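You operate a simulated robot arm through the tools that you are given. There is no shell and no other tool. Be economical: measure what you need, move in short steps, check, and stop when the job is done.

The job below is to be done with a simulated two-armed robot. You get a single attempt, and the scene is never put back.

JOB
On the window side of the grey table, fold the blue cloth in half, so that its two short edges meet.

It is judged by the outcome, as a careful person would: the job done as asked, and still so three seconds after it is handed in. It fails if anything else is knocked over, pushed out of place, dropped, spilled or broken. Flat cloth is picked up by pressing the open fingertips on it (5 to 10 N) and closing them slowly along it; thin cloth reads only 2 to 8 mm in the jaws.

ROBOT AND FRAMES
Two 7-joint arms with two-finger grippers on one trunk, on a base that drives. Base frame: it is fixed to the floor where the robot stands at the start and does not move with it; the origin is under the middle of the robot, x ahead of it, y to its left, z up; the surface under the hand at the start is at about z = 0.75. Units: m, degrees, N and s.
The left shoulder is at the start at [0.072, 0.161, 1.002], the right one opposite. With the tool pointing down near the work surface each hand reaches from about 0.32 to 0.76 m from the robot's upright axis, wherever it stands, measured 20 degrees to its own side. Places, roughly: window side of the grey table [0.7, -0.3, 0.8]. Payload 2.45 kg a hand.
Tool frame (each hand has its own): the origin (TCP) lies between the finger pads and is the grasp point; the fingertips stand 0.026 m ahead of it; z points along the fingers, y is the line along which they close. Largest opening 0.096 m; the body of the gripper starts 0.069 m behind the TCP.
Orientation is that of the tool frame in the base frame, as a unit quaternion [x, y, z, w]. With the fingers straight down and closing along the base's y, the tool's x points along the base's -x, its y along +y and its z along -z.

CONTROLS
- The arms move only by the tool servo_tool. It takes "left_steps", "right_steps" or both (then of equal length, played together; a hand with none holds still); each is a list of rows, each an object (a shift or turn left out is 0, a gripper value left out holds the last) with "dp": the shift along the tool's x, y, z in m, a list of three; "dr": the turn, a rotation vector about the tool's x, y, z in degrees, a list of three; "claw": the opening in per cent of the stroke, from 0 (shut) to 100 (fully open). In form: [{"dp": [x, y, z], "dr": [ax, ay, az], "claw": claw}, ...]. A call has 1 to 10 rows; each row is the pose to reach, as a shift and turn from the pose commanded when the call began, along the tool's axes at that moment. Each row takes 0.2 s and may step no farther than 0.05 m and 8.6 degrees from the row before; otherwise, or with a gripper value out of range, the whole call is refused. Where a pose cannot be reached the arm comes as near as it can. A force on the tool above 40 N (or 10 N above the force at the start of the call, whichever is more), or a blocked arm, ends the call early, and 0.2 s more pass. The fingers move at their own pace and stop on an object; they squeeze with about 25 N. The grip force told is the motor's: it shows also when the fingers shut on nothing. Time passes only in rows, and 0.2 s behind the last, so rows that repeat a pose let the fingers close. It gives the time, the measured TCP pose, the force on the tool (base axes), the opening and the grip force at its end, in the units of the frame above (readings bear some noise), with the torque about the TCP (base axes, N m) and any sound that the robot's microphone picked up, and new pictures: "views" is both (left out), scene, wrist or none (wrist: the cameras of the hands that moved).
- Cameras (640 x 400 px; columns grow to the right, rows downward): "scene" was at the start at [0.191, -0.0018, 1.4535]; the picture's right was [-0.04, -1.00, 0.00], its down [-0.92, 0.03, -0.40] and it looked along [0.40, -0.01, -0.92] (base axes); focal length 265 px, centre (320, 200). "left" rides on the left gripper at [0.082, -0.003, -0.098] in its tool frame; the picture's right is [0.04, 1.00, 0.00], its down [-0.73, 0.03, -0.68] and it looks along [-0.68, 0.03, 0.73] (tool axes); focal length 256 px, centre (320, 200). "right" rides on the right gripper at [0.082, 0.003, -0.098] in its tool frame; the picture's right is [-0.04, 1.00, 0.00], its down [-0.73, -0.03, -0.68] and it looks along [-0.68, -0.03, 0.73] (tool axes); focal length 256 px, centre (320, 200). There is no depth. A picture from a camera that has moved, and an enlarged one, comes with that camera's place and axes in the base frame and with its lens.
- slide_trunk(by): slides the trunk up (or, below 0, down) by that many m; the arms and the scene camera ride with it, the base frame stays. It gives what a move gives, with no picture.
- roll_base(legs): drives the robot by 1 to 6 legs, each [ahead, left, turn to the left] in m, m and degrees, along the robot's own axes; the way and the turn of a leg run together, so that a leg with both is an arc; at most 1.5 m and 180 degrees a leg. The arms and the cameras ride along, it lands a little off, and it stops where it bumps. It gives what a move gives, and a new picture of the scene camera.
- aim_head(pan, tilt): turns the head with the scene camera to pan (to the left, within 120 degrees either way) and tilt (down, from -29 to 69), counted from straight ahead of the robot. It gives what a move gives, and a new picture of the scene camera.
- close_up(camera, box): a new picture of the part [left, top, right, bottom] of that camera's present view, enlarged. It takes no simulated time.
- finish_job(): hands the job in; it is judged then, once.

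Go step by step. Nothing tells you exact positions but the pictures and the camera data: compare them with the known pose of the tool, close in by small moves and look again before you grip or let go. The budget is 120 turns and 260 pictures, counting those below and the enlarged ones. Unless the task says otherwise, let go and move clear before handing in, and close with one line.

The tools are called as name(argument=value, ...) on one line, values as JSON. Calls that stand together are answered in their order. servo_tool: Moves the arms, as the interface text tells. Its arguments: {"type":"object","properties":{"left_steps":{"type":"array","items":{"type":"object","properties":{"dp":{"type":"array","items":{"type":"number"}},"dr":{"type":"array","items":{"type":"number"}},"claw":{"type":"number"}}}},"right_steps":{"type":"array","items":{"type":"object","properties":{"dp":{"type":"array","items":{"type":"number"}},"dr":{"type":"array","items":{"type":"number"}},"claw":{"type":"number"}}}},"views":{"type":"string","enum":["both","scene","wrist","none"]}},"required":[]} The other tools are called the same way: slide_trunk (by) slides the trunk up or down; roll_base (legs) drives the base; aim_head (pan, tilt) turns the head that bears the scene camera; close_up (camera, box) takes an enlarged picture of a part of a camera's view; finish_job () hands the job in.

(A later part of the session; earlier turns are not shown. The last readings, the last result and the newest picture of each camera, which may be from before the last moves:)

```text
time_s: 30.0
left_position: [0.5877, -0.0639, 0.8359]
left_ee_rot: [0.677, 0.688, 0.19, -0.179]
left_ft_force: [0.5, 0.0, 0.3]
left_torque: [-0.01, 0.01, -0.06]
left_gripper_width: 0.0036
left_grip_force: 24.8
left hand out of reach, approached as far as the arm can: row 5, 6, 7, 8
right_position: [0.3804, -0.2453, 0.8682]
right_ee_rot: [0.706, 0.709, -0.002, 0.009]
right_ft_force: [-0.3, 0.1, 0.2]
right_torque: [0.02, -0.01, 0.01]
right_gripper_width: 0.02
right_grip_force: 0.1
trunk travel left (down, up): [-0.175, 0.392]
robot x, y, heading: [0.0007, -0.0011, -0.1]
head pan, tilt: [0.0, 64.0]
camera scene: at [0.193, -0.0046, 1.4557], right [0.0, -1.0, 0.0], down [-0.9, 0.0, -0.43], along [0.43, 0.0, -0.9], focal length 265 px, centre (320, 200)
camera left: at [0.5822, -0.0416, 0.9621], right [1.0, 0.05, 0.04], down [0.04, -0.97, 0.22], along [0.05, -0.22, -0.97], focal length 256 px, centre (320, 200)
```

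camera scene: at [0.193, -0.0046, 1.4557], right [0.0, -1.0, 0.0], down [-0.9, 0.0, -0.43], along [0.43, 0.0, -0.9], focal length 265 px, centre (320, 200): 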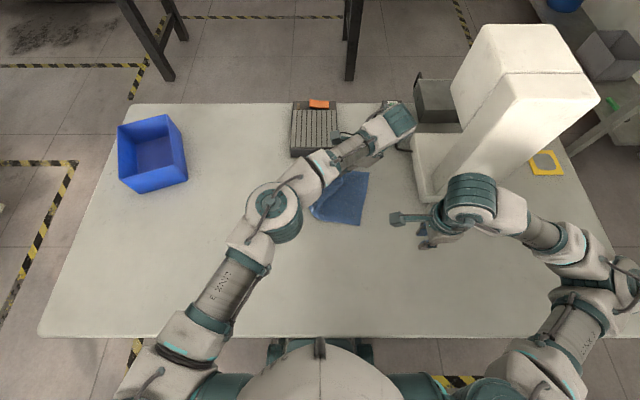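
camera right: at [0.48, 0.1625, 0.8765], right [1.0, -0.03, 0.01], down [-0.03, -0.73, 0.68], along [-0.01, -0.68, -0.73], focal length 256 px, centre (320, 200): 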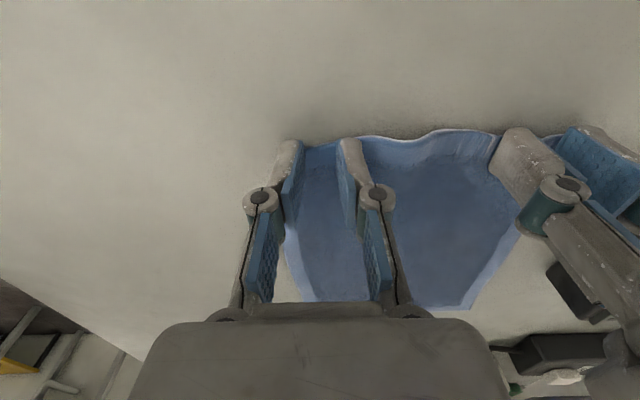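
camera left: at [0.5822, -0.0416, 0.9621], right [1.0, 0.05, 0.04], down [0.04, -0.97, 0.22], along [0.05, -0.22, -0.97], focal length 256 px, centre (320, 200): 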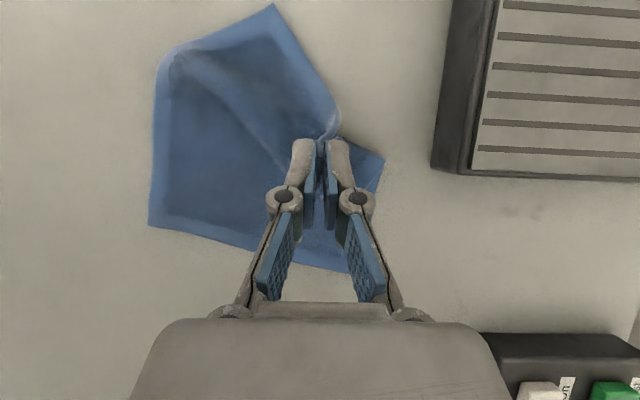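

Tilting limits the left arm's reach. I read B at about (0.622, −0.156), so the cloth has turned a little about C. I'll reduce the tilt while moving A on toward B.

servo_tool(left_steps=[{"dp": [-0.008, 0, -0.003], "dr": [0, -5, 0]}, {"dp": [-0.017, 0.001, -0.006], "dr": [0, -10, 0]}, {"dp": [-0.026, 0.002, -0.009], "dr": [0, -14, 0]}, {"dp": [-0.035, 0.003, -0.012], "dr": [0, -18, 0]}, {"dp": [-0.044, 0.004, -0.015], "dr": [0, -21, 0]}, {"dp": [-0.053, 0.005, -0.018], "dr": [0, -24, 0]}, {"dp": [-0.0686, 0.006, -0.021], "dr": [0, -26, 0]}, {"dp": [-0.0686, 0.006, -0.021], "dr": [0, -26, 0]}], views="both")

```text
time_s: 31.8
left_position: [0.5956, -0.1324, 0.8198]
left_ee_rot: [0.702, 0.711, 0.031, -0.018]
left_ft_force: [-0.1, 0.5, -0.5]
left_torque: [0.03, 0.01, -0.02]
left_gripper_width: 0.0036
left_grip_force: 25.1
right_position: [0.3797, -0.2438, 0.8679]
right_ee_rot: [0.707, 0.707, -0.001, 0.009]
right_ft_force: [-0.7, 0.2, 0.1]
right_torque: [0.02, 0.0, -0.03]
right_gripper_width: 0.0202
right_grip_force: 0.1
trunk travel left (down, up): [-0.175, 0.392]
robot x, y, heading: [-0.0005, -0.0011, -0.2]
head pan, tilt: [0.0, 64.0]
camera scene: at [0.1938, -0.0044, 1.4555], right [0.0, -1.0, 0.0], down [-0.9, 0.0, -0.43], along [0.43, 0.0, -0.9], focal length 265 px, centre (320, 200)
camera left: at [0.5897, -0.0571, 0.923], right [1.0, 0.05, 0.02], down [0.03, -0.78, 0.63], along [0.05, -0.62, -0.78], focal length 256 px, centre (320, 200)
```

scene: 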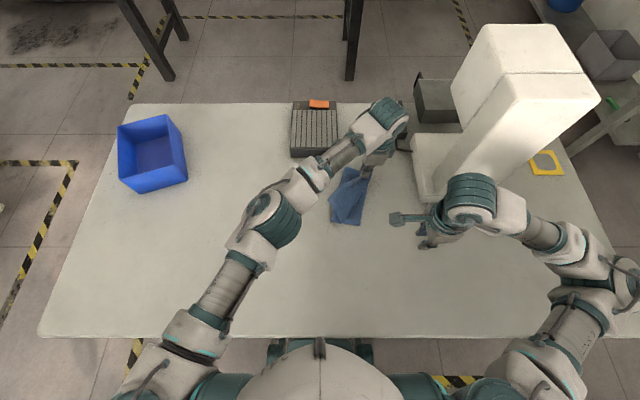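
left: 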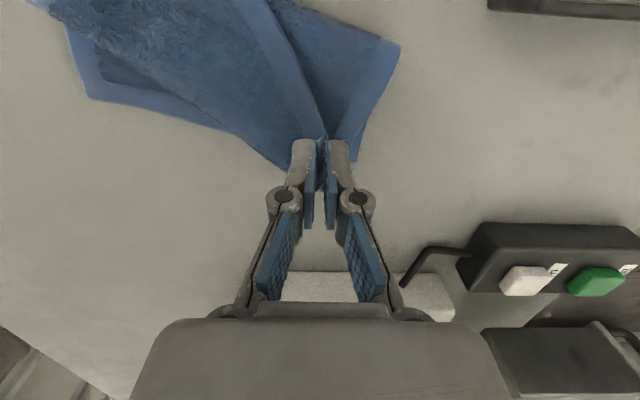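

A is now near B: B about (0.626, −0.154), C about (0.447, −0.115). I lower A onto B's corner and release it there.

servo_tool(left_steps=[{"dp": [-0.008, 0.002, 0.008]}, {"dp": [-0.0185, 0.004, 0.016]}, {"dp": [-0.0185, 0.004, 0.024]}, {"dp": [-0.0185, 0.004, 0.032]}, {"dp": [-0.0185, 0.004, 0.036]}], views="wrist")

```text
time_s: 33.0
left_position: [0.6008, -0.1472, 0.7835]
left_ee_rot: [0.702, 0.711, 0.032, -0.016]
left_ft_force: [2.2, -1.4, 10.8]
left_torque: [-0.01, -0.03, 0.0]
left_gripper_width: 0.0037
left_grip_force: 24.7
left hand out of reach, approached as far as the arm can: row 2
right_position: [0.3797, -0.2451, 0.87]
right_ee_rot: [0.706, 0.708, 0.0, 0.009]
right_ft_force: [0.4, 0.0, -0.4]
right_torque: [0.03, -0.02, -0.03]
right_gripper_width: 0.0202
right_grip_force: 0.0
trunk travel left (down, up): [-0.175, 0.392]
robot x, y, heading: [-0.0034, 0.0025, -0.1]
head pan, tilt: [0.0, 64.0]
camera left: at [0.5934, -0.0722, 0.8874], right [1.0, 0.05, 0.03], down [0.02, -0.78, 0.63], along [0.05, -0.63, -0.78], focal length 256 px, centre (320, 200)
```

left: 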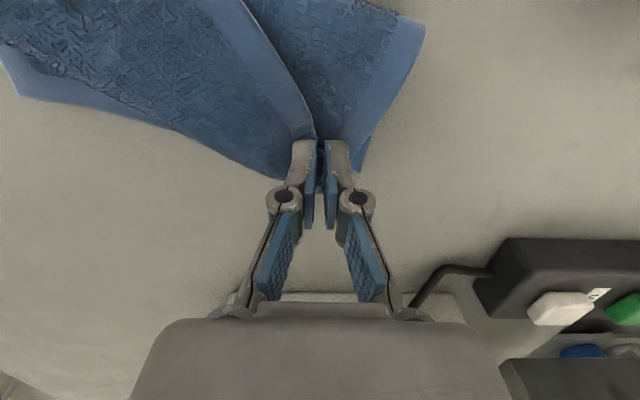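

A is set down on B. I release it and retreat the left hand up and away to the left.

servo_tool(left_steps=[{"dp": [0, 0, -0.002], "claw": 8}, {"dp": [0, 0, -0.002], "claw": 22}, {"dp": [0, 0, -0.002], "claw": 22}, {"dp": [0, 0, -0.01]}, {"dp": [0, 0, -0.03]}, {"dp": [0, 0, -0.06]}, {"dp": [0.02, 0, -0.09]}, {"dp": [0.06, 0, -0.11]}, {"dp": [0.1, 0, -0.12]}, {"dp": [0.14, 0, -0.12]}], views="wrist")

servo_tool(left_steps=[{"dp": [0.04, 0, 0]}, {"dp": [0.08, 0, 0]}, {"dp": [0.12, 0, 0]}, {"dp": [0.16, -0.03, 0]}, {"dp": [0.2, -0.06, 0]}, {"dp": [0.22, -0.1, 0]}], views="scene")

close_up(camera="scene", box=[270, 140, 430, 240])

```text
time_s: 35.2
left_position: [0.5959, -0.0133, 0.9119]
left_ee_rot: [0.702, 0.711, 0.03, -0.019]
left_ft_force: [-0.3, 0.8, 0.3]
left_torque: [-0.04, 0.0, 0.02]
left_gripper_width: 0.0212
left_grip_force: 0.1
left hand out of reach, approached as far as the arm can: row 6
right_position: [0.3802, -0.2424, 0.8687]
right_ee_rot: [0.706, 0.708, -0.002, 0.009]
right_ft_force: [-0.5, 0.2, -0.5]
right_torque: [0.0, -0.04, -0.03]
right_gripper_width: 0.02
right_grip_force: 0.1
trunk travel left (down, up): [-0.175, 0.392]
robot x, y, heading: [0.0002, 0.003, 0.2]
head pan, tilt: [0.0, 64.0]
camera left: at [0.5891, 0.0608, 1.0158], right [1.0, 0.05, 0.02], down [0.03, -0.78, 0.63], along [0.05, -0.63, -0.78], focal length 256 px, centre (320, 200)
```

left: 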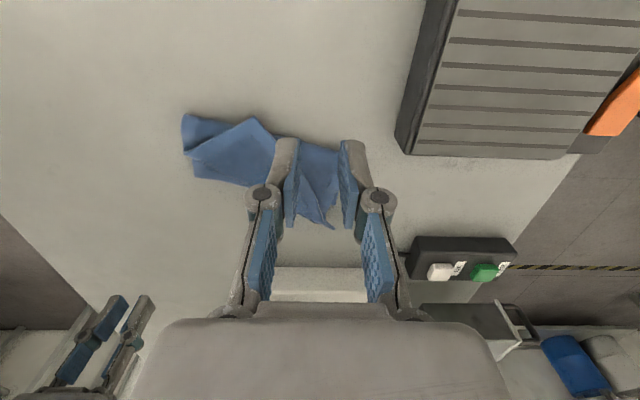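

```text
time_s: 36.6
left_position: [0.4903, 0.207, 0.9254]
left_ee_rot: [0.702, 0.711, 0.032, -0.019]
left_ft_force: [-0.1, 0.5, 1.4]
left_torque: [0.02, 0.01, 0.03]
left_gripper_width: 0.0211
left_grip_force: 0.1
right_position: [0.378, -0.2418, 0.8691]
right_ee_rot: [0.706, 0.708, -0.001, 0.01]
right_ft_force: [-0.4, 0.7, 0.4]
right_torque: [-0.05, -0.04, 0.0]
right_gripper_width: 0.0203
right_grip_force: 0.0
trunk travel left (down, up): [-0.175, 0.392]
robot x, y, heading: [0.0008, 0.001, -0.1]
head pan, tilt: [0.0, 64.0]
camera scene: at [0.1916, 0.002, 1.4559], right [0.0, -1.0, 0.0], down [-0.9, 0.0, -0.43], along [0.43, 0.0, -0.9], focal length 265 px, centre (320, 200)
```

scene: 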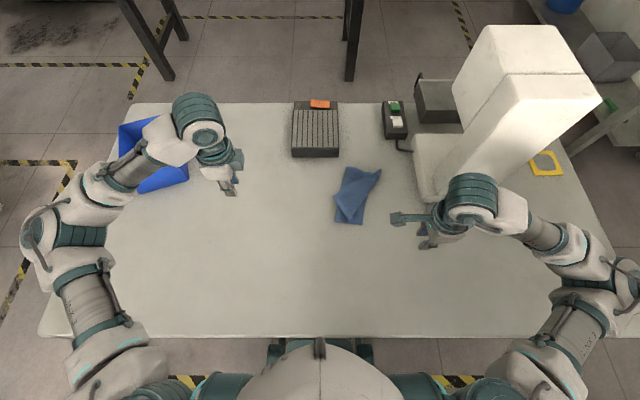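

```text
4.00 times, centred on (350, 190) of scene
camera zoom: at [0.1916, 0.002, 1.4559], right [0.0, -1.0, 0.0], down [-0.9, 0.0, -0.43], along [0.43, 0.0, -0.9], focal length 1062 px, centre (200, 240)
```

zoom: 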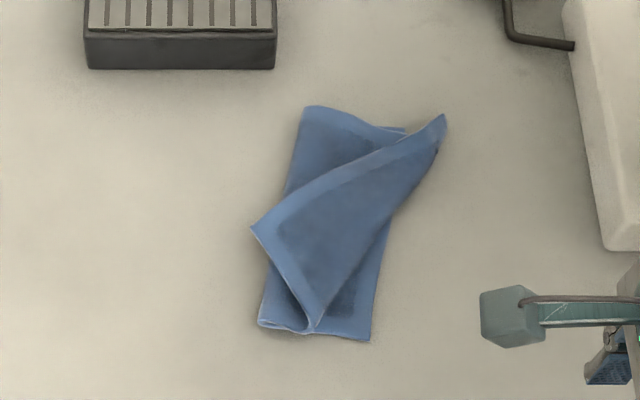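

Nearly there: A lies on B (overshooting by about 0.03 m), and the flap's D corner is turned back at about (0.539, −0.037). I'll take D with the right hand and flip it over to C at about (0.451, −0.118).

servo_tool(right_steps=[{"dp": [0.02, 0.016, 0], "claw": 16}, {"dp": [0.05, 0.04, 0]}, {"dp": [0.08, 0.065, 0]}, {"dp": [0.11, 0.09, 0]}, {"dp": [0.14, 0.115, 0]}, {"dp": [0.17, 0.14, 0.01]}, {"dp": [0.2, 0.161, 0.02]}, {"dp": [0.2, 0.161, 0.05]}, {"dp": [0.2, 0.161, 0.05]}], views="wrist")

close_up(camera="right", box=[200, 80, 440, 230])

```text
time_s: 38.6
left_position: [0.4917, 0.2052, 0.9247]
left_ee_rot: [0.702, 0.712, 0.031, -0.018]
left_ft_force: [0.4, 0.2, -0.3]
left_torque: [-0.02, -0.02, 0.0]
left_gripper_width: 0.0211
left_grip_force: 0.0
right_position: [0.5427, -0.0441, 0.818]
right_ee_rot: [0.707, 0.708, -0.002, 0.009]
right_ft_force: [-0.9, 0.4, -0.1]
right_torque: [0.0, 0.01, -0.01]
right_gripper_width: 0.0156
right_grip_force: 0.0
trunk travel left (down, up): [-0.175, 0.392]
robot x, y, heading: [0.0035, -0.0006, 0.2]
head pan, tilt: [0.0, 64.0]
camera right: at [0.5461, 0.0398, 0.9148], right [1.0, -0.04, 0.01], down [-0.04, -0.72, 0.69], along [-0.02, -0.69, -0.72], focal length 256 px, centre (320, 200)
```

right: 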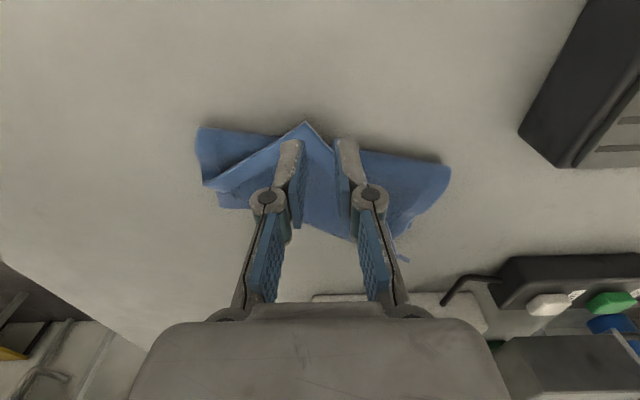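

```text
2.67 times, centred on (320, 155) of right
camera zoom: at [0.5461, 0.0398, 0.9148], right [1.0, -0.04, 0.01], down [-0.04, -0.72, 0.69], along [-0.02, -0.69, -0.72], focal length 683 px, centre (320, 320)
```

zoom: 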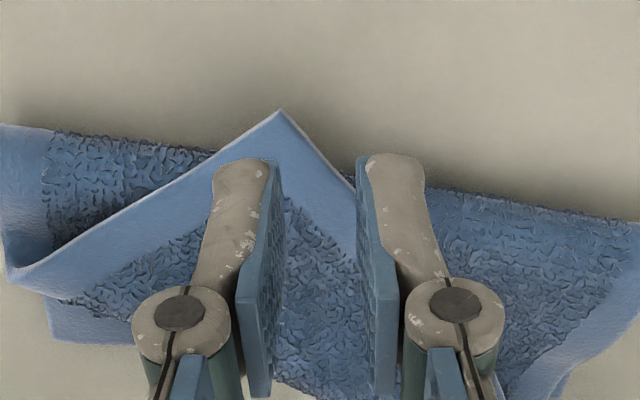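

D's tip is at about (0.534, −0.042). I centre the nearly closed jaws on it and lower to touch.

servo_tool(right_steps=[{"dp": [-0.004, -0.0095, 0.01], "claw": 15}, {"dp": [-0.004, -0.0095, 0.02]}, {"dp": [-0.004, -0.0095, 0.028]}, {"dp": [-0.004, -0.0095, 0.032]}, {"dp": [-0.004, -0.0095, 0.034]}, {"dp": [-0.004, -0.0095, 0.035]}], views="none")

close_up(camera="right", box=[200, 80, 440, 230])

```text
time_s: 40.0
left_position: [0.4913, 0.2058, 0.9251]
left_ee_rot: [0.702, 0.711, 0.031, -0.017]
left_ft_force: [0.2, -0.2, -0.3]
left_torque: [-0.03, 0.02, 0.01]
left_gripper_width: 0.0214
left_grip_force: 0.1
right_position: [0.5318, -0.0472, 0.7832]
right_ee_rot: [0.706, 0.708, -0.002, 0.009]
right_ft_force: [-1.1, 0.8, 4.5]
right_torque: [-0.05, 0.04, -0.01]
right_gripper_width: 0.0141
right_grip_force: 0.0
trunk travel left (down, up): [-0.175, 0.392]
robot x, y, heading: [-0.0034, -0.0002, -0.0]
head pan, tilt: [0.0, 64.0]
```

```text
2.67 times, centred on (320, 155) of right
camera zoom: at [0.5365, 0.0367, 0.8804], right [1.0, -0.04, 0.01], down [-0.04, -0.72, 0.69], along [-0.02, -0.69, -0.72], focal length 683 px, centre (320, 320)
```

zoom: 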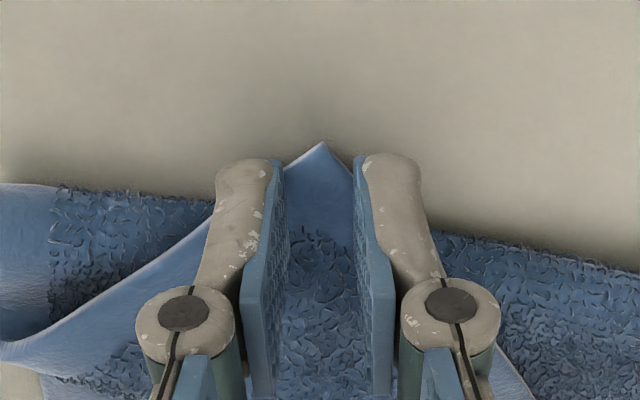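

Centred on D at 4.5 N; I close slowly and lift a little to check.

servo_tool(right_steps=[{"claw": 12}, {"claw": 9}, {"claw": 6}, {"claw": 3}, {"claw": 0}, {"claw": 0}, {"claw": 0}, {"dp": [0, 0, -0.01], "claw": 0}, {"dp": [-0.005, 0, -0.025], "claw": 0}], views="both")

close_up(camera="right", box=[160, 80, 480, 280])

```text
time_s: 42.0
left_position: [0.4923, 0.2051, 0.9245]
left_ee_rot: [0.702, 0.711, 0.031, -0.018]
left_ft_force: [-0.5, -1.0, -0.1]
left_torque: [0.0, 0.01, 0.0]
left_gripper_width: 0.0211
left_grip_force: 0.1
right_position: [0.5331, -0.0526, 0.8083]
right_ee_rot: [0.707, 0.708, -0.002, 0.009]
right_ft_force: [0.7, -0.4, -0.5]
right_torque: [0.02, 0.01, 0.02]
right_gripper_width: 0.0
right_grip_force: 24.7
trunk travel left (down, up): [-0.175, 0.392]
robot x, y, heading: [-0.0014, 0.0026, 0.3]
head pan, tilt: [0.0, 64.0]
camera scene: at [0.1939, 0.0017, 1.4556], right [0.0, -1.0, 0.0], down [-0.9, 0.0, -0.43], along [0.43, 0.0, -0.9], focal length 265 px, centre (320, 200)
camera right: at [0.5358, 0.0319, 0.9052], right [1.0, -0.04, 0.01], down [-0.03, -0.72, 0.69], along [-0.02, -0.69, -0.72], focal length 256 px, centre (320, 200)
```

scene: 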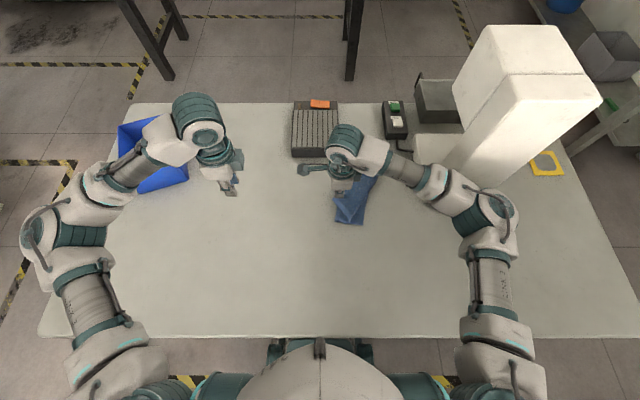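
right: 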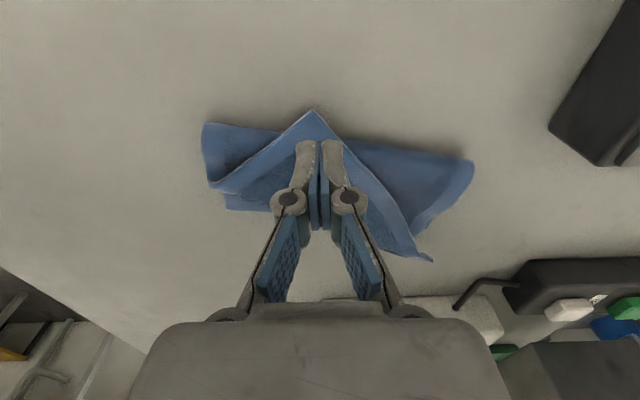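

```text
2.00 times, centred on (320, 180) of right
camera zoom: at [0.5358, 0.0319, 0.9052], right [1.0, -0.04, 0.01], down [-0.03, -0.72, 0.69], along [-0.02, -0.69, -0.72], focal length 512 px, centre (320, 240)
```

zoom: 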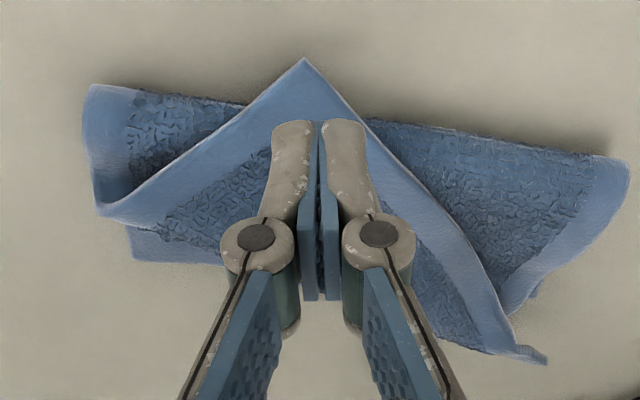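

It slipped off, since the opening was too small. I retry with a 22 mm opening and a firmer press.

servo_tool(right_steps=[{"dp": [0, -0.003, 0], "claw": 24}, {"dp": [0, -0.003, 0.01]}, {"dp": [0, -0.003, 0.02]}, {"dp": [0, -0.003, 0.024]}, {"dp": [0, -0.003, 0.026]}, {"dp": [0, -0.003, 0.027]}], views="none")

```text
time_s: 43.4
left_position: [0.4907, 0.2068, 0.925]
left_ee_rot: [0.702, 0.711, 0.032, -0.017]
left_ft_force: [0.1, -0.3, -1.0]
left_torque: [0.04, 0.0, -0.01]
left_gripper_width: 0.0212
left_grip_force: 0.1
right_position: [0.5292, -0.052, 0.7819]
right_ee_rot: [0.706, 0.708, 0.0, 0.01]
right_ft_force: [-1.4, -1.4, 16.6]
right_torque: [-0.21, 0.17, 0.01]
right_gripper_width: 0.0244
right_grip_force: 0.6
trunk travel left (down, up): [-0.175, 0.392]
robot x, y, heading: [-0.0033, -0.0007, -0.1]
head pan, tilt: [0.0, 64.0]
```

Pressing at 16 N is too much; I ease up slightly and close slowly.

servo_tool(right_steps=[{"dp": [0, 0, -0.0008]}, {"dp": [0, 0, -0.0008], "claw": 21}, {"dp": [0, 0, -0.0008], "claw": 17}, {"dp": [0, 0, -0.0008], "claw": 13}, {"dp": [0, 0, -0.0008], "claw": 9}, {"dp": [0, 0, -0.0008], "claw": 6}, {"dp": [0, 0, -0.0008], "claw": 3}, {"dp": [0, 0, -0.0008], "claw": 0}, {"dp": [0, 0, -0.0008], "claw": 0}], views="wrist")

close_up(camera="right", box=[160, 80, 480, 280])

```text
time_s: 45.4
left_position: [0.4912, 0.2062, 0.925]
left_ee_rot: [0.702, 0.711, 0.03, -0.017]
left_ft_force: [-0.9, 0.8, -0.3]
left_torque: [0.01, -0.02, -0.02]
left_gripper_width: 0.0213
left_grip_force: 0.1
right_position: [0.5282, -0.0519, 0.7827]
right_ee_rot: [0.706, 0.708, -0.001, 0.01]
right_ft_force: [-0.8, 1.2, 18.3]
right_torque: [-0.12, 0.1, 0.0]
right_gripper_width: 0.0059
right_grip_force: 25.3
trunk travel left (down, up): [-0.175, 0.392]
robot x, y, heading: [0.0002, -0.0059, 0.2]
head pan, tilt: [0.0, 64.0]
camera right: at [0.5327, 0.0316, 0.8793], right [1.0, -0.04, 0.01], down [-0.04, -0.72, 0.69], along [-0.02, -0.69, -0.72], focal length 256 px, centre (320, 200)
```

right: 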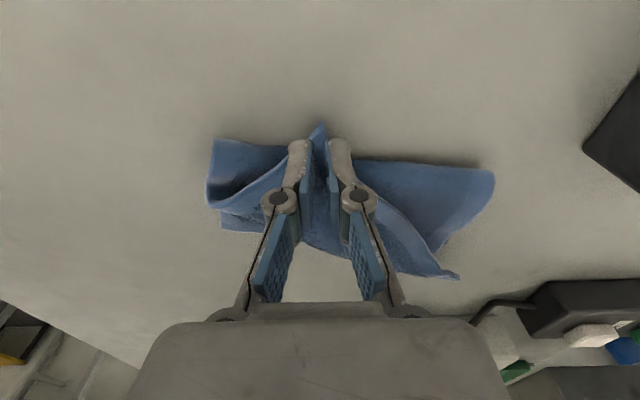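

```text
2.00 times, centred on (320, 180) of right
camera zoom: at [0.5327, 0.0316, 0.8793], right [1.0, -0.04, 0.01], down [-0.04, -0.72, 0.69], along [-0.02, -0.69, -0.72], focal length 512 px, centre (320, 240)
```

zoom: 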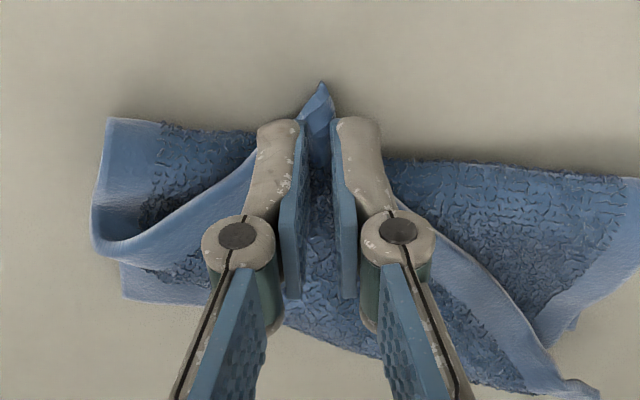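

The jaws hold 5.9 mm of cloth. I lift a little and check it is only the flap.

servo_tool(right_steps=[{"dp": [0, 0, -0.01]}, {"dp": [0, 0, -0.02]}, {"dp": [-0.01, -0.01, -0.035]}, {"dp": [-0.02, -0.02, -0.045]}], views="wrist")

close_up(camera="scene", box=[270, 140, 430, 240])

```text
time_s: 46.4
left_position: [0.4912, 0.205, 0.9251]
left_ee_rot: [0.702, 0.711, 0.032, -0.018]
left_ft_force: [-0.6, -0.5, -0.6]
left_torque: [0.03, 0.0, 0.0]
left_gripper_width: 0.0211
left_grip_force: 0.0
right_position: [0.5094, -0.0715, 0.8287]
right_ee_rot: [0.707, 0.708, -0.002, 0.009]
right_ft_force: [0.4, -0.7, -0.5]
right_torque: [0.01, -0.04, 0.04]
right_gripper_width: 0.0057
right_grip_force: 25.1
trunk travel left (down, up): [-0.175, 0.392]
robot x, y, heading: [0.0016, 0.0016, 0.1]
head pan, tilt: [0.0, 64.0]
camera right: at [0.513, 0.0118, 0.924], right [1.0, -0.04, 0.01], down [-0.03, -0.72, 0.69], along [-0.02, -0.69, -0.72], focal length 256 px, centre (320, 200)
```

right: 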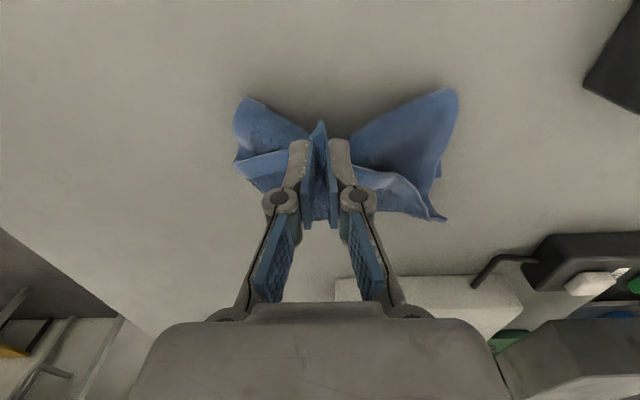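

```text
4.00 times, centred on (350, 190) of scene
camera zoom: at [0.1938, 0.0011, 1.4556], right [0.0, -1.0, 0.0], down [-0.9, 0.0, -0.43], along [0.43, 0.0, -0.9], focal length 1062 px, centre (200, 240)
```

zoom: 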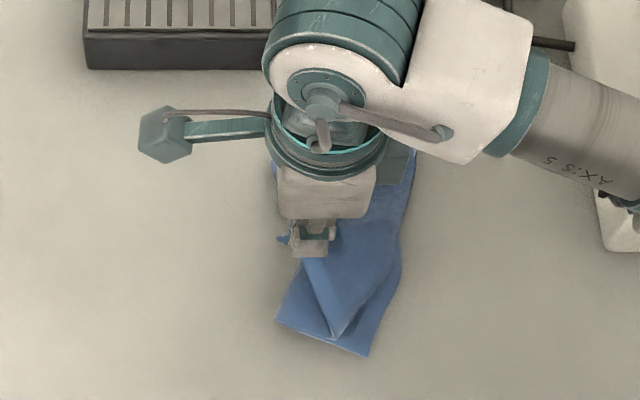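

The press caught the lower layers too, so the whole fold is lifting. D's tip sticks out past the right fingers, so I'll lean both hands into a V and have the left take just D's tip in the air.

servo_tool(right_steps=[{"dr": [0, 6, 0]}, {"dr": [0, 12, 0]}, {"dr": [0, 18, 0]}, {"dr": [0, 24, 0]}, {"dr": [0, 30, 0]}, {"dr": [0, 30, 0]}], left_steps=[{"dp": [0, 0.004, 0], "dr": [0, -8, 0], "claw": 35}, {"dp": [0, 0.008, 0], "dr": [0, -16, 0]}, {"dp": [0, 0.012, 0.01], "dr": [0, -24, 0]}, {"dp": [-0.02, 0.015, 0.02], "dr": [0, -32, 0]}, {"dp": [-0.04, 0.018, 0.03], "dr": [0, -40, 0]}, {"dp": [-0.06, 0.018, 0.04], "dr": [0, -45, 0]}], views="both")

```text
time_s: 47.8
left_position: [0.5109, 0.147, 0.8813]
left_ee_rot: [0.661, 0.664, -0.24, 0.256]
left_ft_force: [-0.5, 0.4, -1.2]
left_torque: [-0.01, -0.02, 0.04]
left_gripper_width: 0.0337
left_grip_force: 0.0
right_position: [0.5103, -0.0722, 0.8254]
right_ee_rot: [0.683, 0.686, 0.181, -0.175]
right_ft_force: [0.2, 0.1, -0.3]
right_torque: [-0.04, 0.0, 0.0]
right_gripper_width: 0.0053
right_grip_force: 24.5
trunk travel left (down, up): [-0.175, 0.392]
robot x, y, heading: [-0.0012, 0.0005, -0.0]
head pan, tilt: [0.0, 64.0]
camera scene: at [0.1943, 0.0009, 1.4555], right [0.0, -1.0, 0.0], down [-0.9, 0.0, -0.43], along [0.43, 0.0, -0.9], focal length 265 px, centre (320, 200)
camera right: at [0.5132, -0.048, 0.9522], right [1.0, -0.03, -0.01], down [-0.03, -0.97, 0.23], along [-0.02, -0.23, -0.97], focal length 256 px, centre (320, 200)
camera left: at [0.5068, 0.2735, 0.9018], right [1.0, 0.04, -0.01], down [0.01, -0.11, 0.99], along [0.04, -0.99, -0.11], focal length 256 px, centre (320, 200)
```

scene: 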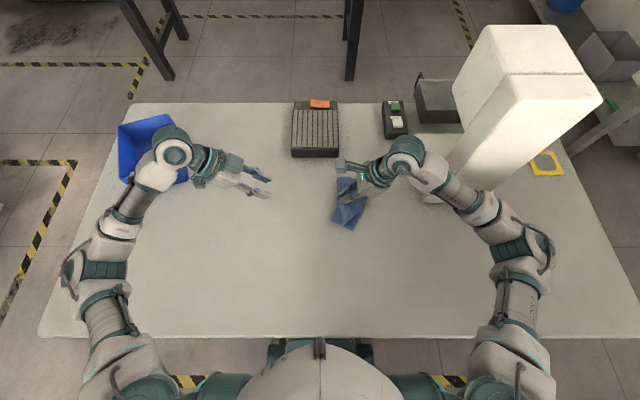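
right: 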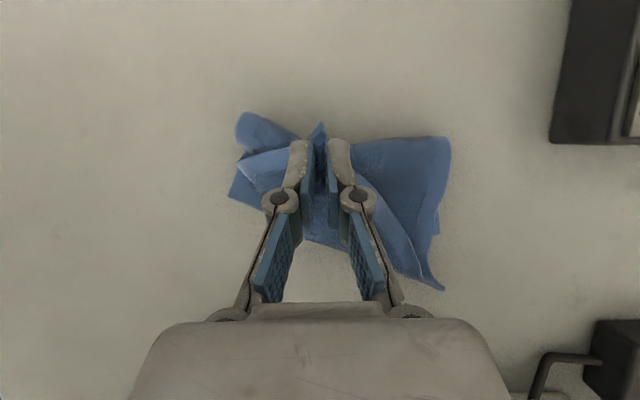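
left: 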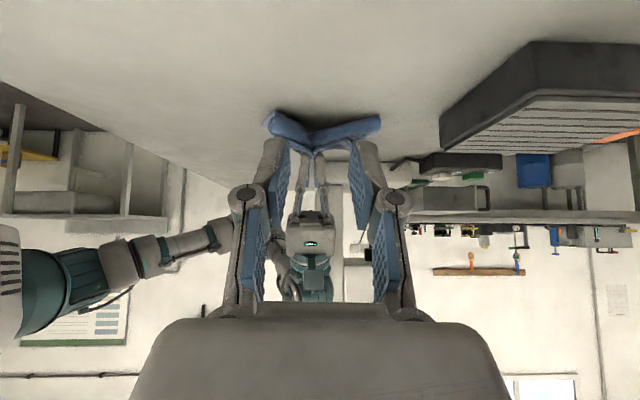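

close_up(camera="left", box=[220, 90, 420, 215])

close_up(camera="right", box=[220, 90, 460, 240])

```text
3.20 times, centred on (320, 152) of left
camera zoom: at [0.5068, 0.2735, 0.9018], right [1.0, 0.04, -0.01], down [0.01, -0.11, 0.99], along [0.04, -0.99, -0.11], focal length 819 px, centre (320, 352)
```

zoom: 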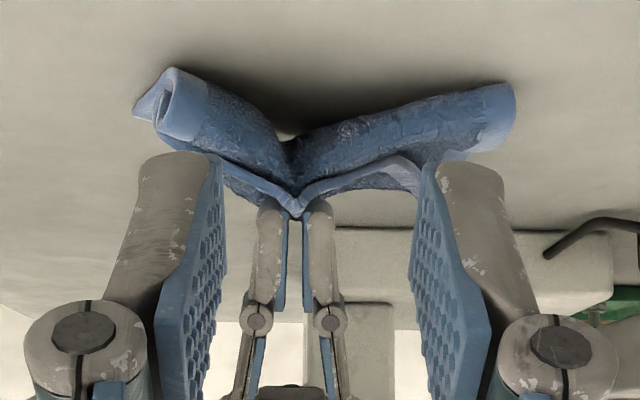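

```text
2.67 times, centred on (340, 165) of right
camera zoom: at [0.5132, -0.048, 0.9522], right [1.0, -0.03, -0.01], down [-0.03, -0.97, 0.23], along [-0.02, -0.23, -0.97], focal length 683 px, centre (267, 293)
```

zoom: 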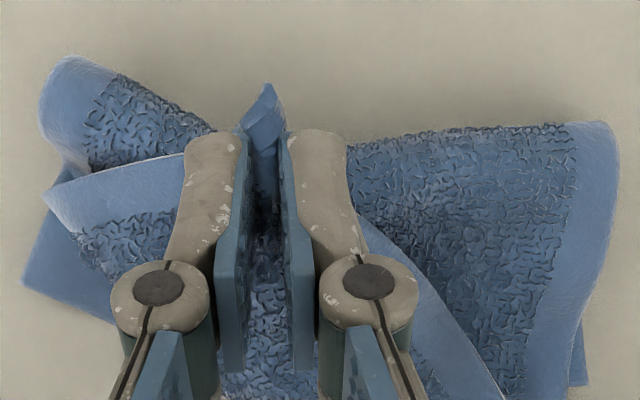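

D's tip is at about (0.510, −0.039, 0.809), about 1 cm out from the right fingers. I lean the left hand to 60° and bring it to 5 cm short of the tip.

servo_tool(left_steps=[{"dp": [-0.015, 0, 0.02], "dr": [0, -5, 0], "claw": 30}, {"dp": [-0.03, 0, 0.045], "dr": [0, -10, 0]}, {"dp": [-0.045, 0, 0.07], "dr": [0, -15, 0]}, {"dp": [-0.06, 0, 0.09], "dr": [0, -19, 0]}, {"dp": [-0.075, -0.001, 0.109], "dr": [0, -19, 0]}, {"dp": [-0.075, -0.001, 0.109], "dr": [0, -19, 0]}], views="both")

close_up(camera="left", box=[220, 90, 420, 215])

close_up(camera="scene", box=[240, 120, 432, 240])

```text
time_s: 49.2
left_position: [0.511, 0.0346, 0.8638]
left_ee_rot: [0.614, 0.616, -0.326, 0.37]
left_ft_force: [0.5, -0.5, 1.0]
left_torque: [0.02, -0.04, 0.02]
left_gripper_width: 0.0287
left_grip_force: 0.1
right_position: [0.5007, -0.0692, 0.838]
right_ee_rot: [0.682, 0.687, 0.185, -0.169]
right_ft_force: [0.2, 0.4, 0.4]
right_torque: [-0.04, 0.0, 0.0]
right_gripper_width: 0.0054
right_grip_force: 25.6
trunk travel left (down, up): [-0.175, 0.392]
robot x, y, heading: [-0.0006, 0.0006, 0.1]
head pan, tilt: [0.0, 64.0]
camera scene: at [0.1685, 0.0134, 1.4624], right [0.0, -1.0, 0.01], down [-0.89, -0.01, -0.45], along [0.45, -0.01, -0.89], focal length 265 px, centre (320, 200)
camera left: at [0.5037, 0.1608, 0.8447], right [1.0, 0.05, 0.02], down [-0.03, 0.2, 0.98], along [0.05, -0.98, 0.2], focal length 256 px, centre (320, 200)
```

scene: 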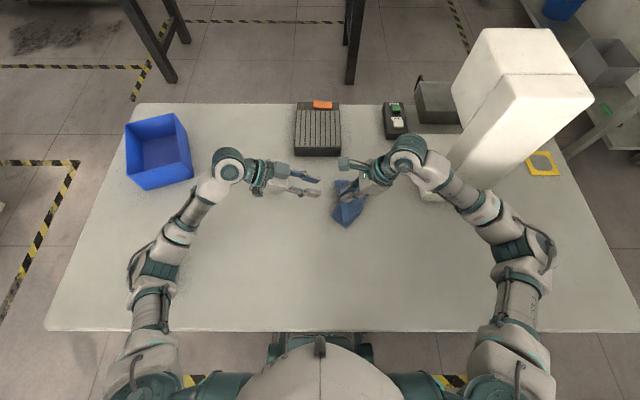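
left: 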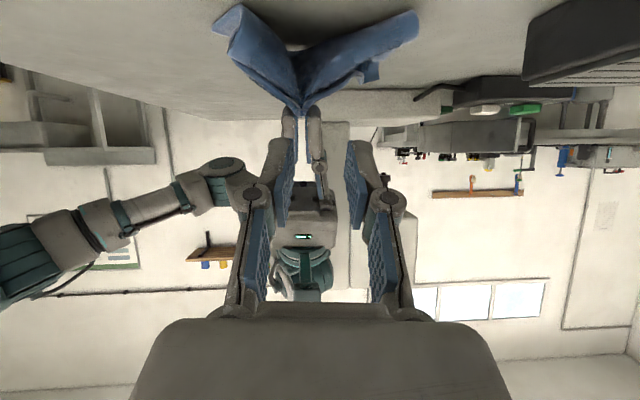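

```text
3.20 times, centred on (320, 152) of left
camera zoom: at [0.5037, 0.1608, 0.8447], right [1.0, 0.05, 0.02], down [-0.03, 0.2, 0.98], along [0.05, -0.98, 0.2], focal length 819 px, centre (320, 352)
```

zoom: 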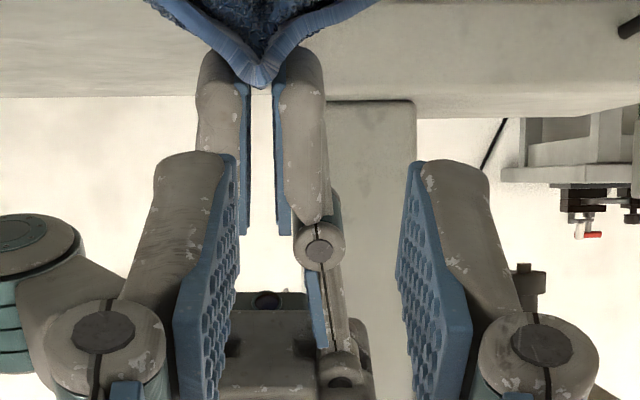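

```text
3.33 times, centred on (336, 180) of scene
camera zoom: at [0.1685, 0.0134, 1.4624], right [0.0, -1.0, 0.01], down [-0.89, -0.01, -0.45], along [0.45, -0.01, -0.89], focal length 885 px, centre (267, 267)
```

zoom: 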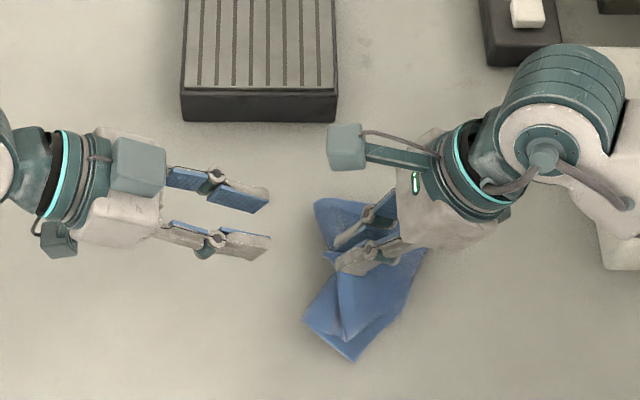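

The robot has leaned slightly: the left forearm seems to bear on the table at this low lean. I back the left hand up, and raise the trunk in stages to lift the elbows.

servo_tool(left_steps=[{"dp": [0.0, 0, -0.03]}, {"dp": [-0.02, 0, -0.06]}, {"dp": [-0.04, 0, -0.09], "dr": [0, 5, 0]}, {"dp": [-0.04, 0, -0.09], "dr": [0, 10, 0]}], views="scene")

```text
time_s: 50.2
left_position: [0.5124, 0.0806, 0.9262]
left_ee_rot: [0.639, 0.641, -0.294, 0.306]
left_ft_force: [0.7, 0.1, -0.1]
left_torque: [-0.04, 0.02, -0.02]
left_gripper_width: 0.0289
left_grip_force: 0.0
right_position: [0.5116, -0.0694, 0.8252]
right_ee_rot: [0.683, 0.687, 0.179, -0.174]
right_ft_force: [0.1, 0.9, -0.2]
right_torque: [-0.06, 0.0, 0.02]
right_gripper_width: 0.0054
right_grip_force: 25.1
trunk travel left (down, up): [-0.175, 0.392]
robot x, y, heading: [-0.0006, 0.0019, 0.1]
head pan, tilt: [0.0, 64.0]
camera scene: at [0.1956, 0.0073, 1.4548], right [0.0, -1.0, 0.0], down [-0.9, 0.0, -0.43], along [0.43, 0.0, -0.9], focal length 265 px, centre (320, 200)
```

scene: 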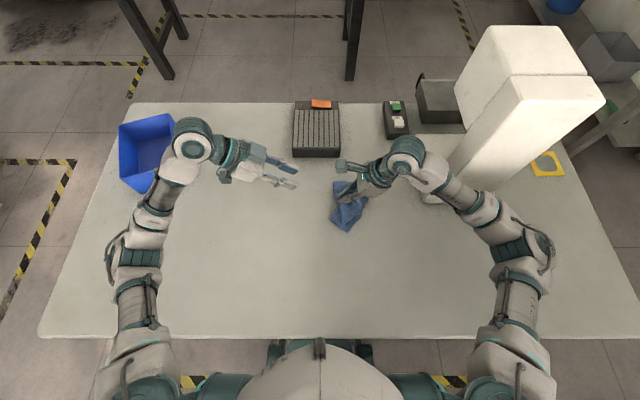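

Upright again. I raise the trunk 0.05 m and lower the right hand by the same amount.

slide_trunk(by=0.05)

servo_tool(right_steps=[{"dp": [-0.0065, 0, 0.011]}, {"dp": [-0.0125, 0, 0.0217]}, {"dp": [-0.019, 0, 0.0325]}, {"dp": [-0.025, 0, 0.0433]}], views="none")

slide_trunk(by=0.05)

servo_tool(right_steps=[{"dp": [-0.0065, 0, 0.011]}, {"dp": [-0.0125, 0, 0.0217]}, {"dp": [-0.019, 0, 0.0325]}, {"dp": [-0.025, 0, 0.0433]}], views="both")

```text
time_s: 51.1
left_position: [0.5112, 0.0781, 0.9764]
left_ee_rot: [0.64, 0.642, -0.292, 0.305]
left_ft_force: [0.7, -1.3, -0.3]
left_torque: [0.0, -0.01, 0.03]
left_gripper_width: 0.0288
left_grip_force: 0.0
right_position: [0.5096, -0.0718, 0.8757]
right_ee_rot: [0.682, 0.686, 0.179, -0.176]
right_ft_force: [0.5, -0.5, 0.1]
right_torque: [-0.01, 0.02, 0.03]
right_gripper_width: 0.0054
right_grip_force: 24.8
trunk travel left (down, up): [-0.225, 0.342]
robot x, y, heading: [-0.0001, -0.0003, -0.3]
head pan, tilt: [0.0, 64.0]
```

```text
time_s: 52.1
left_position: [0.5108, 0.0764, 0.9784]
left_ee_rot: [0.64, 0.642, -0.291, 0.307]
left_ft_force: [-0.9, 0.5, 0.0]
left_torque: [0.01, 0.01, -0.01]
left_gripper_width: 0.0289
left_grip_force: 0.2
right_position: [0.5108, -0.0745, 0.8254]
right_ee_rot: [0.683, 0.685, 0.181, -0.174]
right_ft_force: [-0.3, -0.1, 0.4]
right_torque: [0.0, 0.0, 0.0]
right_gripper_width: 0.0056
right_grip_force: 24.7
trunk travel left (down, up): [-0.225, 0.342]
robot x, y, heading: [-0.0022, 0.0031, 0.1]
head pan, tilt: [0.0, 64.0]
```

```text
time_s: 53.0
left_position: [0.5119, 0.0774, 1.0268]
left_ee_rot: [0.64, 0.642, -0.292, 0.306]
left_ft_force: [1.1, -0.1, 0.0]
left_torque: [0.0, 0.01, -0.04]
left_gripper_width: 0.0289
left_grip_force: 0.0
right_position: [0.5105, -0.0732, 0.8758]
right_ee_rot: [0.683, 0.686, 0.18, -0.175]
right_ft_force: [-0.1, 0.3, 0.0]
right_torque: [-0.02, -0.04, 0.01]
right_gripper_width: 0.0057
right_grip_force: 24.9
trunk travel left (down, up): [-0.275, 0.292]
robot x, y, heading: [0.0001, -0.0015, -0.0]
head pan, tilt: [0.0, 64.0]
```

```text
time_s: 54.0
left_position: [0.5116, 0.0773, 1.0289]
left_ee_rot: [0.64, 0.642, -0.29, 0.306]
left_ft_force: [0.1, 0.6, -0.1]
left_torque: [0.0, -0.03, -0.01]
left_gripper_width: 0.0289
left_grip_force: 0.1
right_position: [0.5101, -0.0743, 0.8274]
right_ee_rot: [0.682, 0.687, 0.181, -0.175]
right_ft_force: [-0.4, -0.8, 0.0]
right_torque: [-0.01, -0.01, 0.02]
right_gripper_width: 0.0053
right_grip_force: 24.7
trunk travel left (down, up): [-0.275, 0.292]
robot x, y, heading: [-0.0013, 0.0038, 0.1]
head pan, tilt: [0.0, 64.0]
camera scene: at [0.1121, 0.0003, 1.5623], right [0.0, -1.0, 0.0], down [-0.9, 0.0, -0.43], along [0.43, 0.0, -0.9], focal length 265 px, centre (320, 200)
camera right: at [0.5143, -0.0499, 0.9521], right [1.0, -0.03, -0.01], down [-0.03, -0.97, 0.24], along [-0.02, -0.24, -0.97], focal length 256 px, centre (320, 200)
```

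scene: 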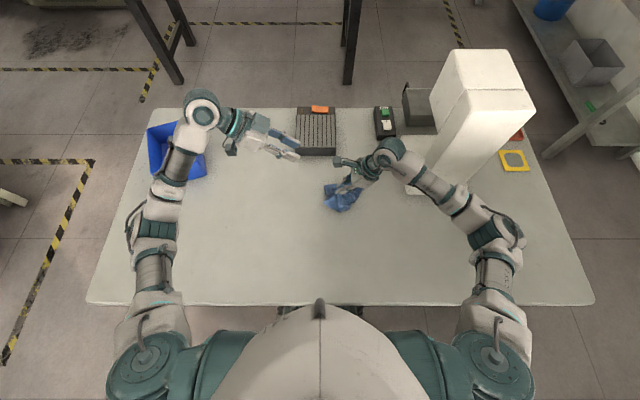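
right: 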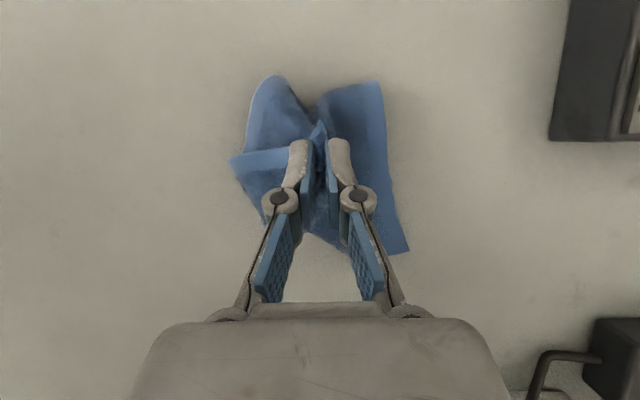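

close_up(camera="right", box=[220, 60, 460, 260])

servo_tool(left_steps=[{"dp": [0.02, 0, 0.02], "dr": [0, 0, 0]}, {"dp": [0.04, 0, 0.04], "dr": [0, 0, 0]}, {"dp": [0.06, 0, 0.06]}, {"dp": [0.08, 0, 0.09]}, {"dp": [0.1, -0.001, 0.11]}, {"dp": [0.1, -0.001, 0.125], "dr": [0, -5, 0]}], views="both")

```text
2.00 times, centred on (340, 160) of right
camera zoom: at [0.5143, -0.0499, 0.9521], right [1.0, -0.03, -0.01], down [-0.03, -0.97, 0.24], along [-0.02, -0.24, -0.97], focal length 512 px, centre (280, 280)
```

zoom: 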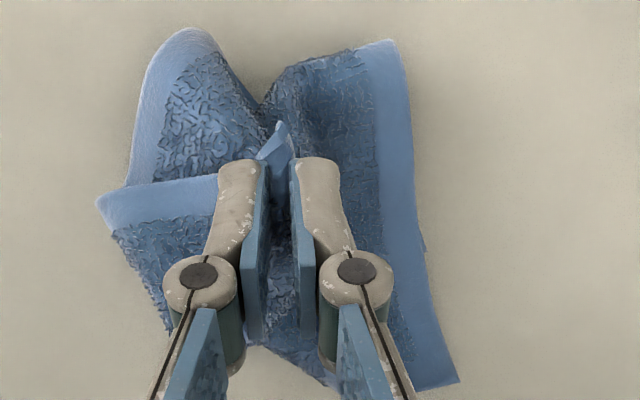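

```text
time_s: 55.4
left_position: [0.5134, 0.0456, 0.8711]
left_ee_rot: [0.626, 0.628, -0.319, 0.335]
left_ft_force: [-0.1, -0.7, 0.1]
left_torque: [0.01, 0.02, -0.02]
left_gripper_width: 0.0285
left_grip_force: 0.0
right_position: [0.512, -0.0739, 0.8266]
right_ee_rot: [0.683, 0.686, 0.18, -0.174]
right_ft_force: [0.5, -0.2, 0.6]
right_torque: [0.01, -0.01, 0.0]
right_gripper_width: 0.0053
right_grip_force: 25.0
trunk travel left (down, up): [-0.275, 0.292]
robot x, y, heading: [0.0005, -0.0005, 0.1]
head pan, tilt: [0.0, 64.0]
camera scene: at [0.1118, 0.0002, 1.5623], right [0.0, -1.0, 0.0], down [-0.9, 0.0, -0.43], along [0.43, 0.0, -0.9], focal length 265 px, centre (320, 200)
camera left: at [0.5089, 0.1728, 0.8606], right [1.0, 0.04, -0.01], down [0.01, 0.14, 0.99], along [0.04, -0.99, 0.14], focal length 256 px, centre (320, 200)
```

scene: 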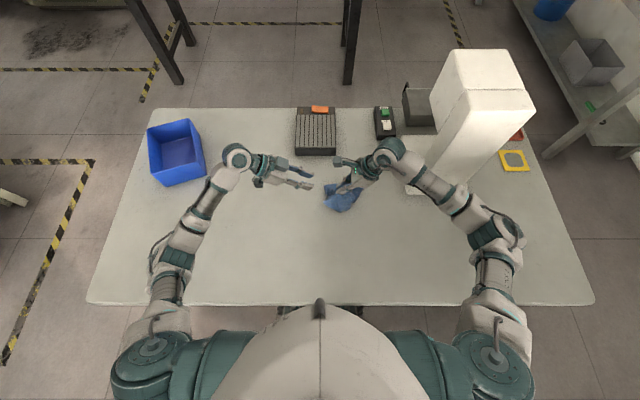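
left: 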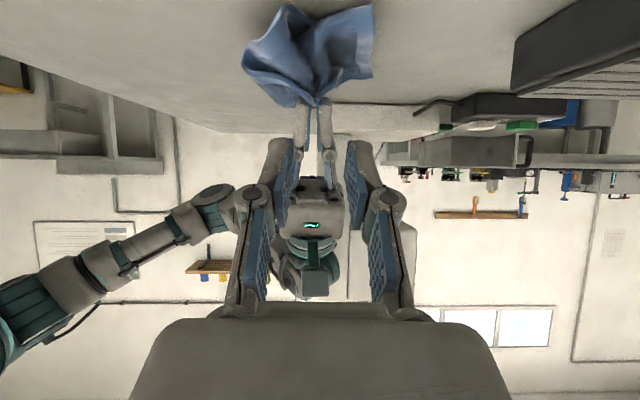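

D's tip reads (0.512, −0.042, 0.813) and the robot stays upright now. I approach along the left fingers to just short of it.

servo_tool(left_steps=[{"dp": [-0.001, 0, 0.025], "claw": 25}, {"dp": [-0.002, -0.001, 0.045]}, {"dp": [-0.003, -0.0015, 0.06]}, {"dp": [-0.004, -0.0015, 0.072]}, {"dp": [-0.004, -0.0015, 0.072]}], views="none")

close_up(camera="left", box=[220, 40, 420, 200])

close_up(camera="right", box=[220, 60, 420, 210])

```text
time_s: 56.6
left_position: [0.5128, -0.0163, 0.8341]
left_ee_rot: [0.626, 0.628, -0.319, 0.334]
left_ft_force: [0.2, 0.4, -0.1]
left_torque: [0.0, -0.01, -0.02]
left_gripper_width: 0.0239
left_grip_force: 0.1
right_position: [0.5106, -0.0755, 0.8269]
right_ee_rot: [0.682, 0.686, 0.182, -0.175]
right_ft_force: [-0.8, 0.0, -0.4]
right_torque: [-0.04, -0.01, 0.02]
right_gripper_width: 0.0056
right_grip_force: 24.2
trunk travel left (down, up): [-0.275, 0.292]
robot x, y, heading: [-0.0008, -0.0006, 0.1]
head pan, tilt: [0.0, 64.0]
```

```text
2.50 times, centred on (320, 120) of left
camera zoom: at [0.5092, 0.111, 0.8232], right [1.0, 0.03, -0.01], down [0.01, 0.14, 0.99], along [0.04, -0.99, 0.13], focal length 640 px, centre (320, 400)
```

zoom: 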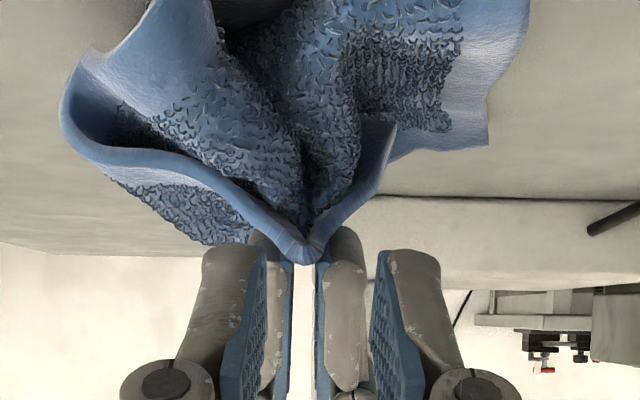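

```text
2.67 times, centred on (320, 135) of right
camera zoom: at [0.5141, -0.0503, 0.9525], right [1.0, -0.03, -0.01], down [-0.03, -0.97, 0.24], along [-0.02, -0.23, -0.97], focal length 683 px, centre (320, 373)
```

zoom: 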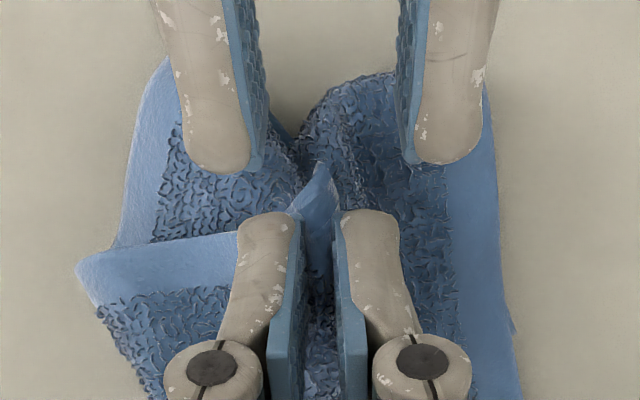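

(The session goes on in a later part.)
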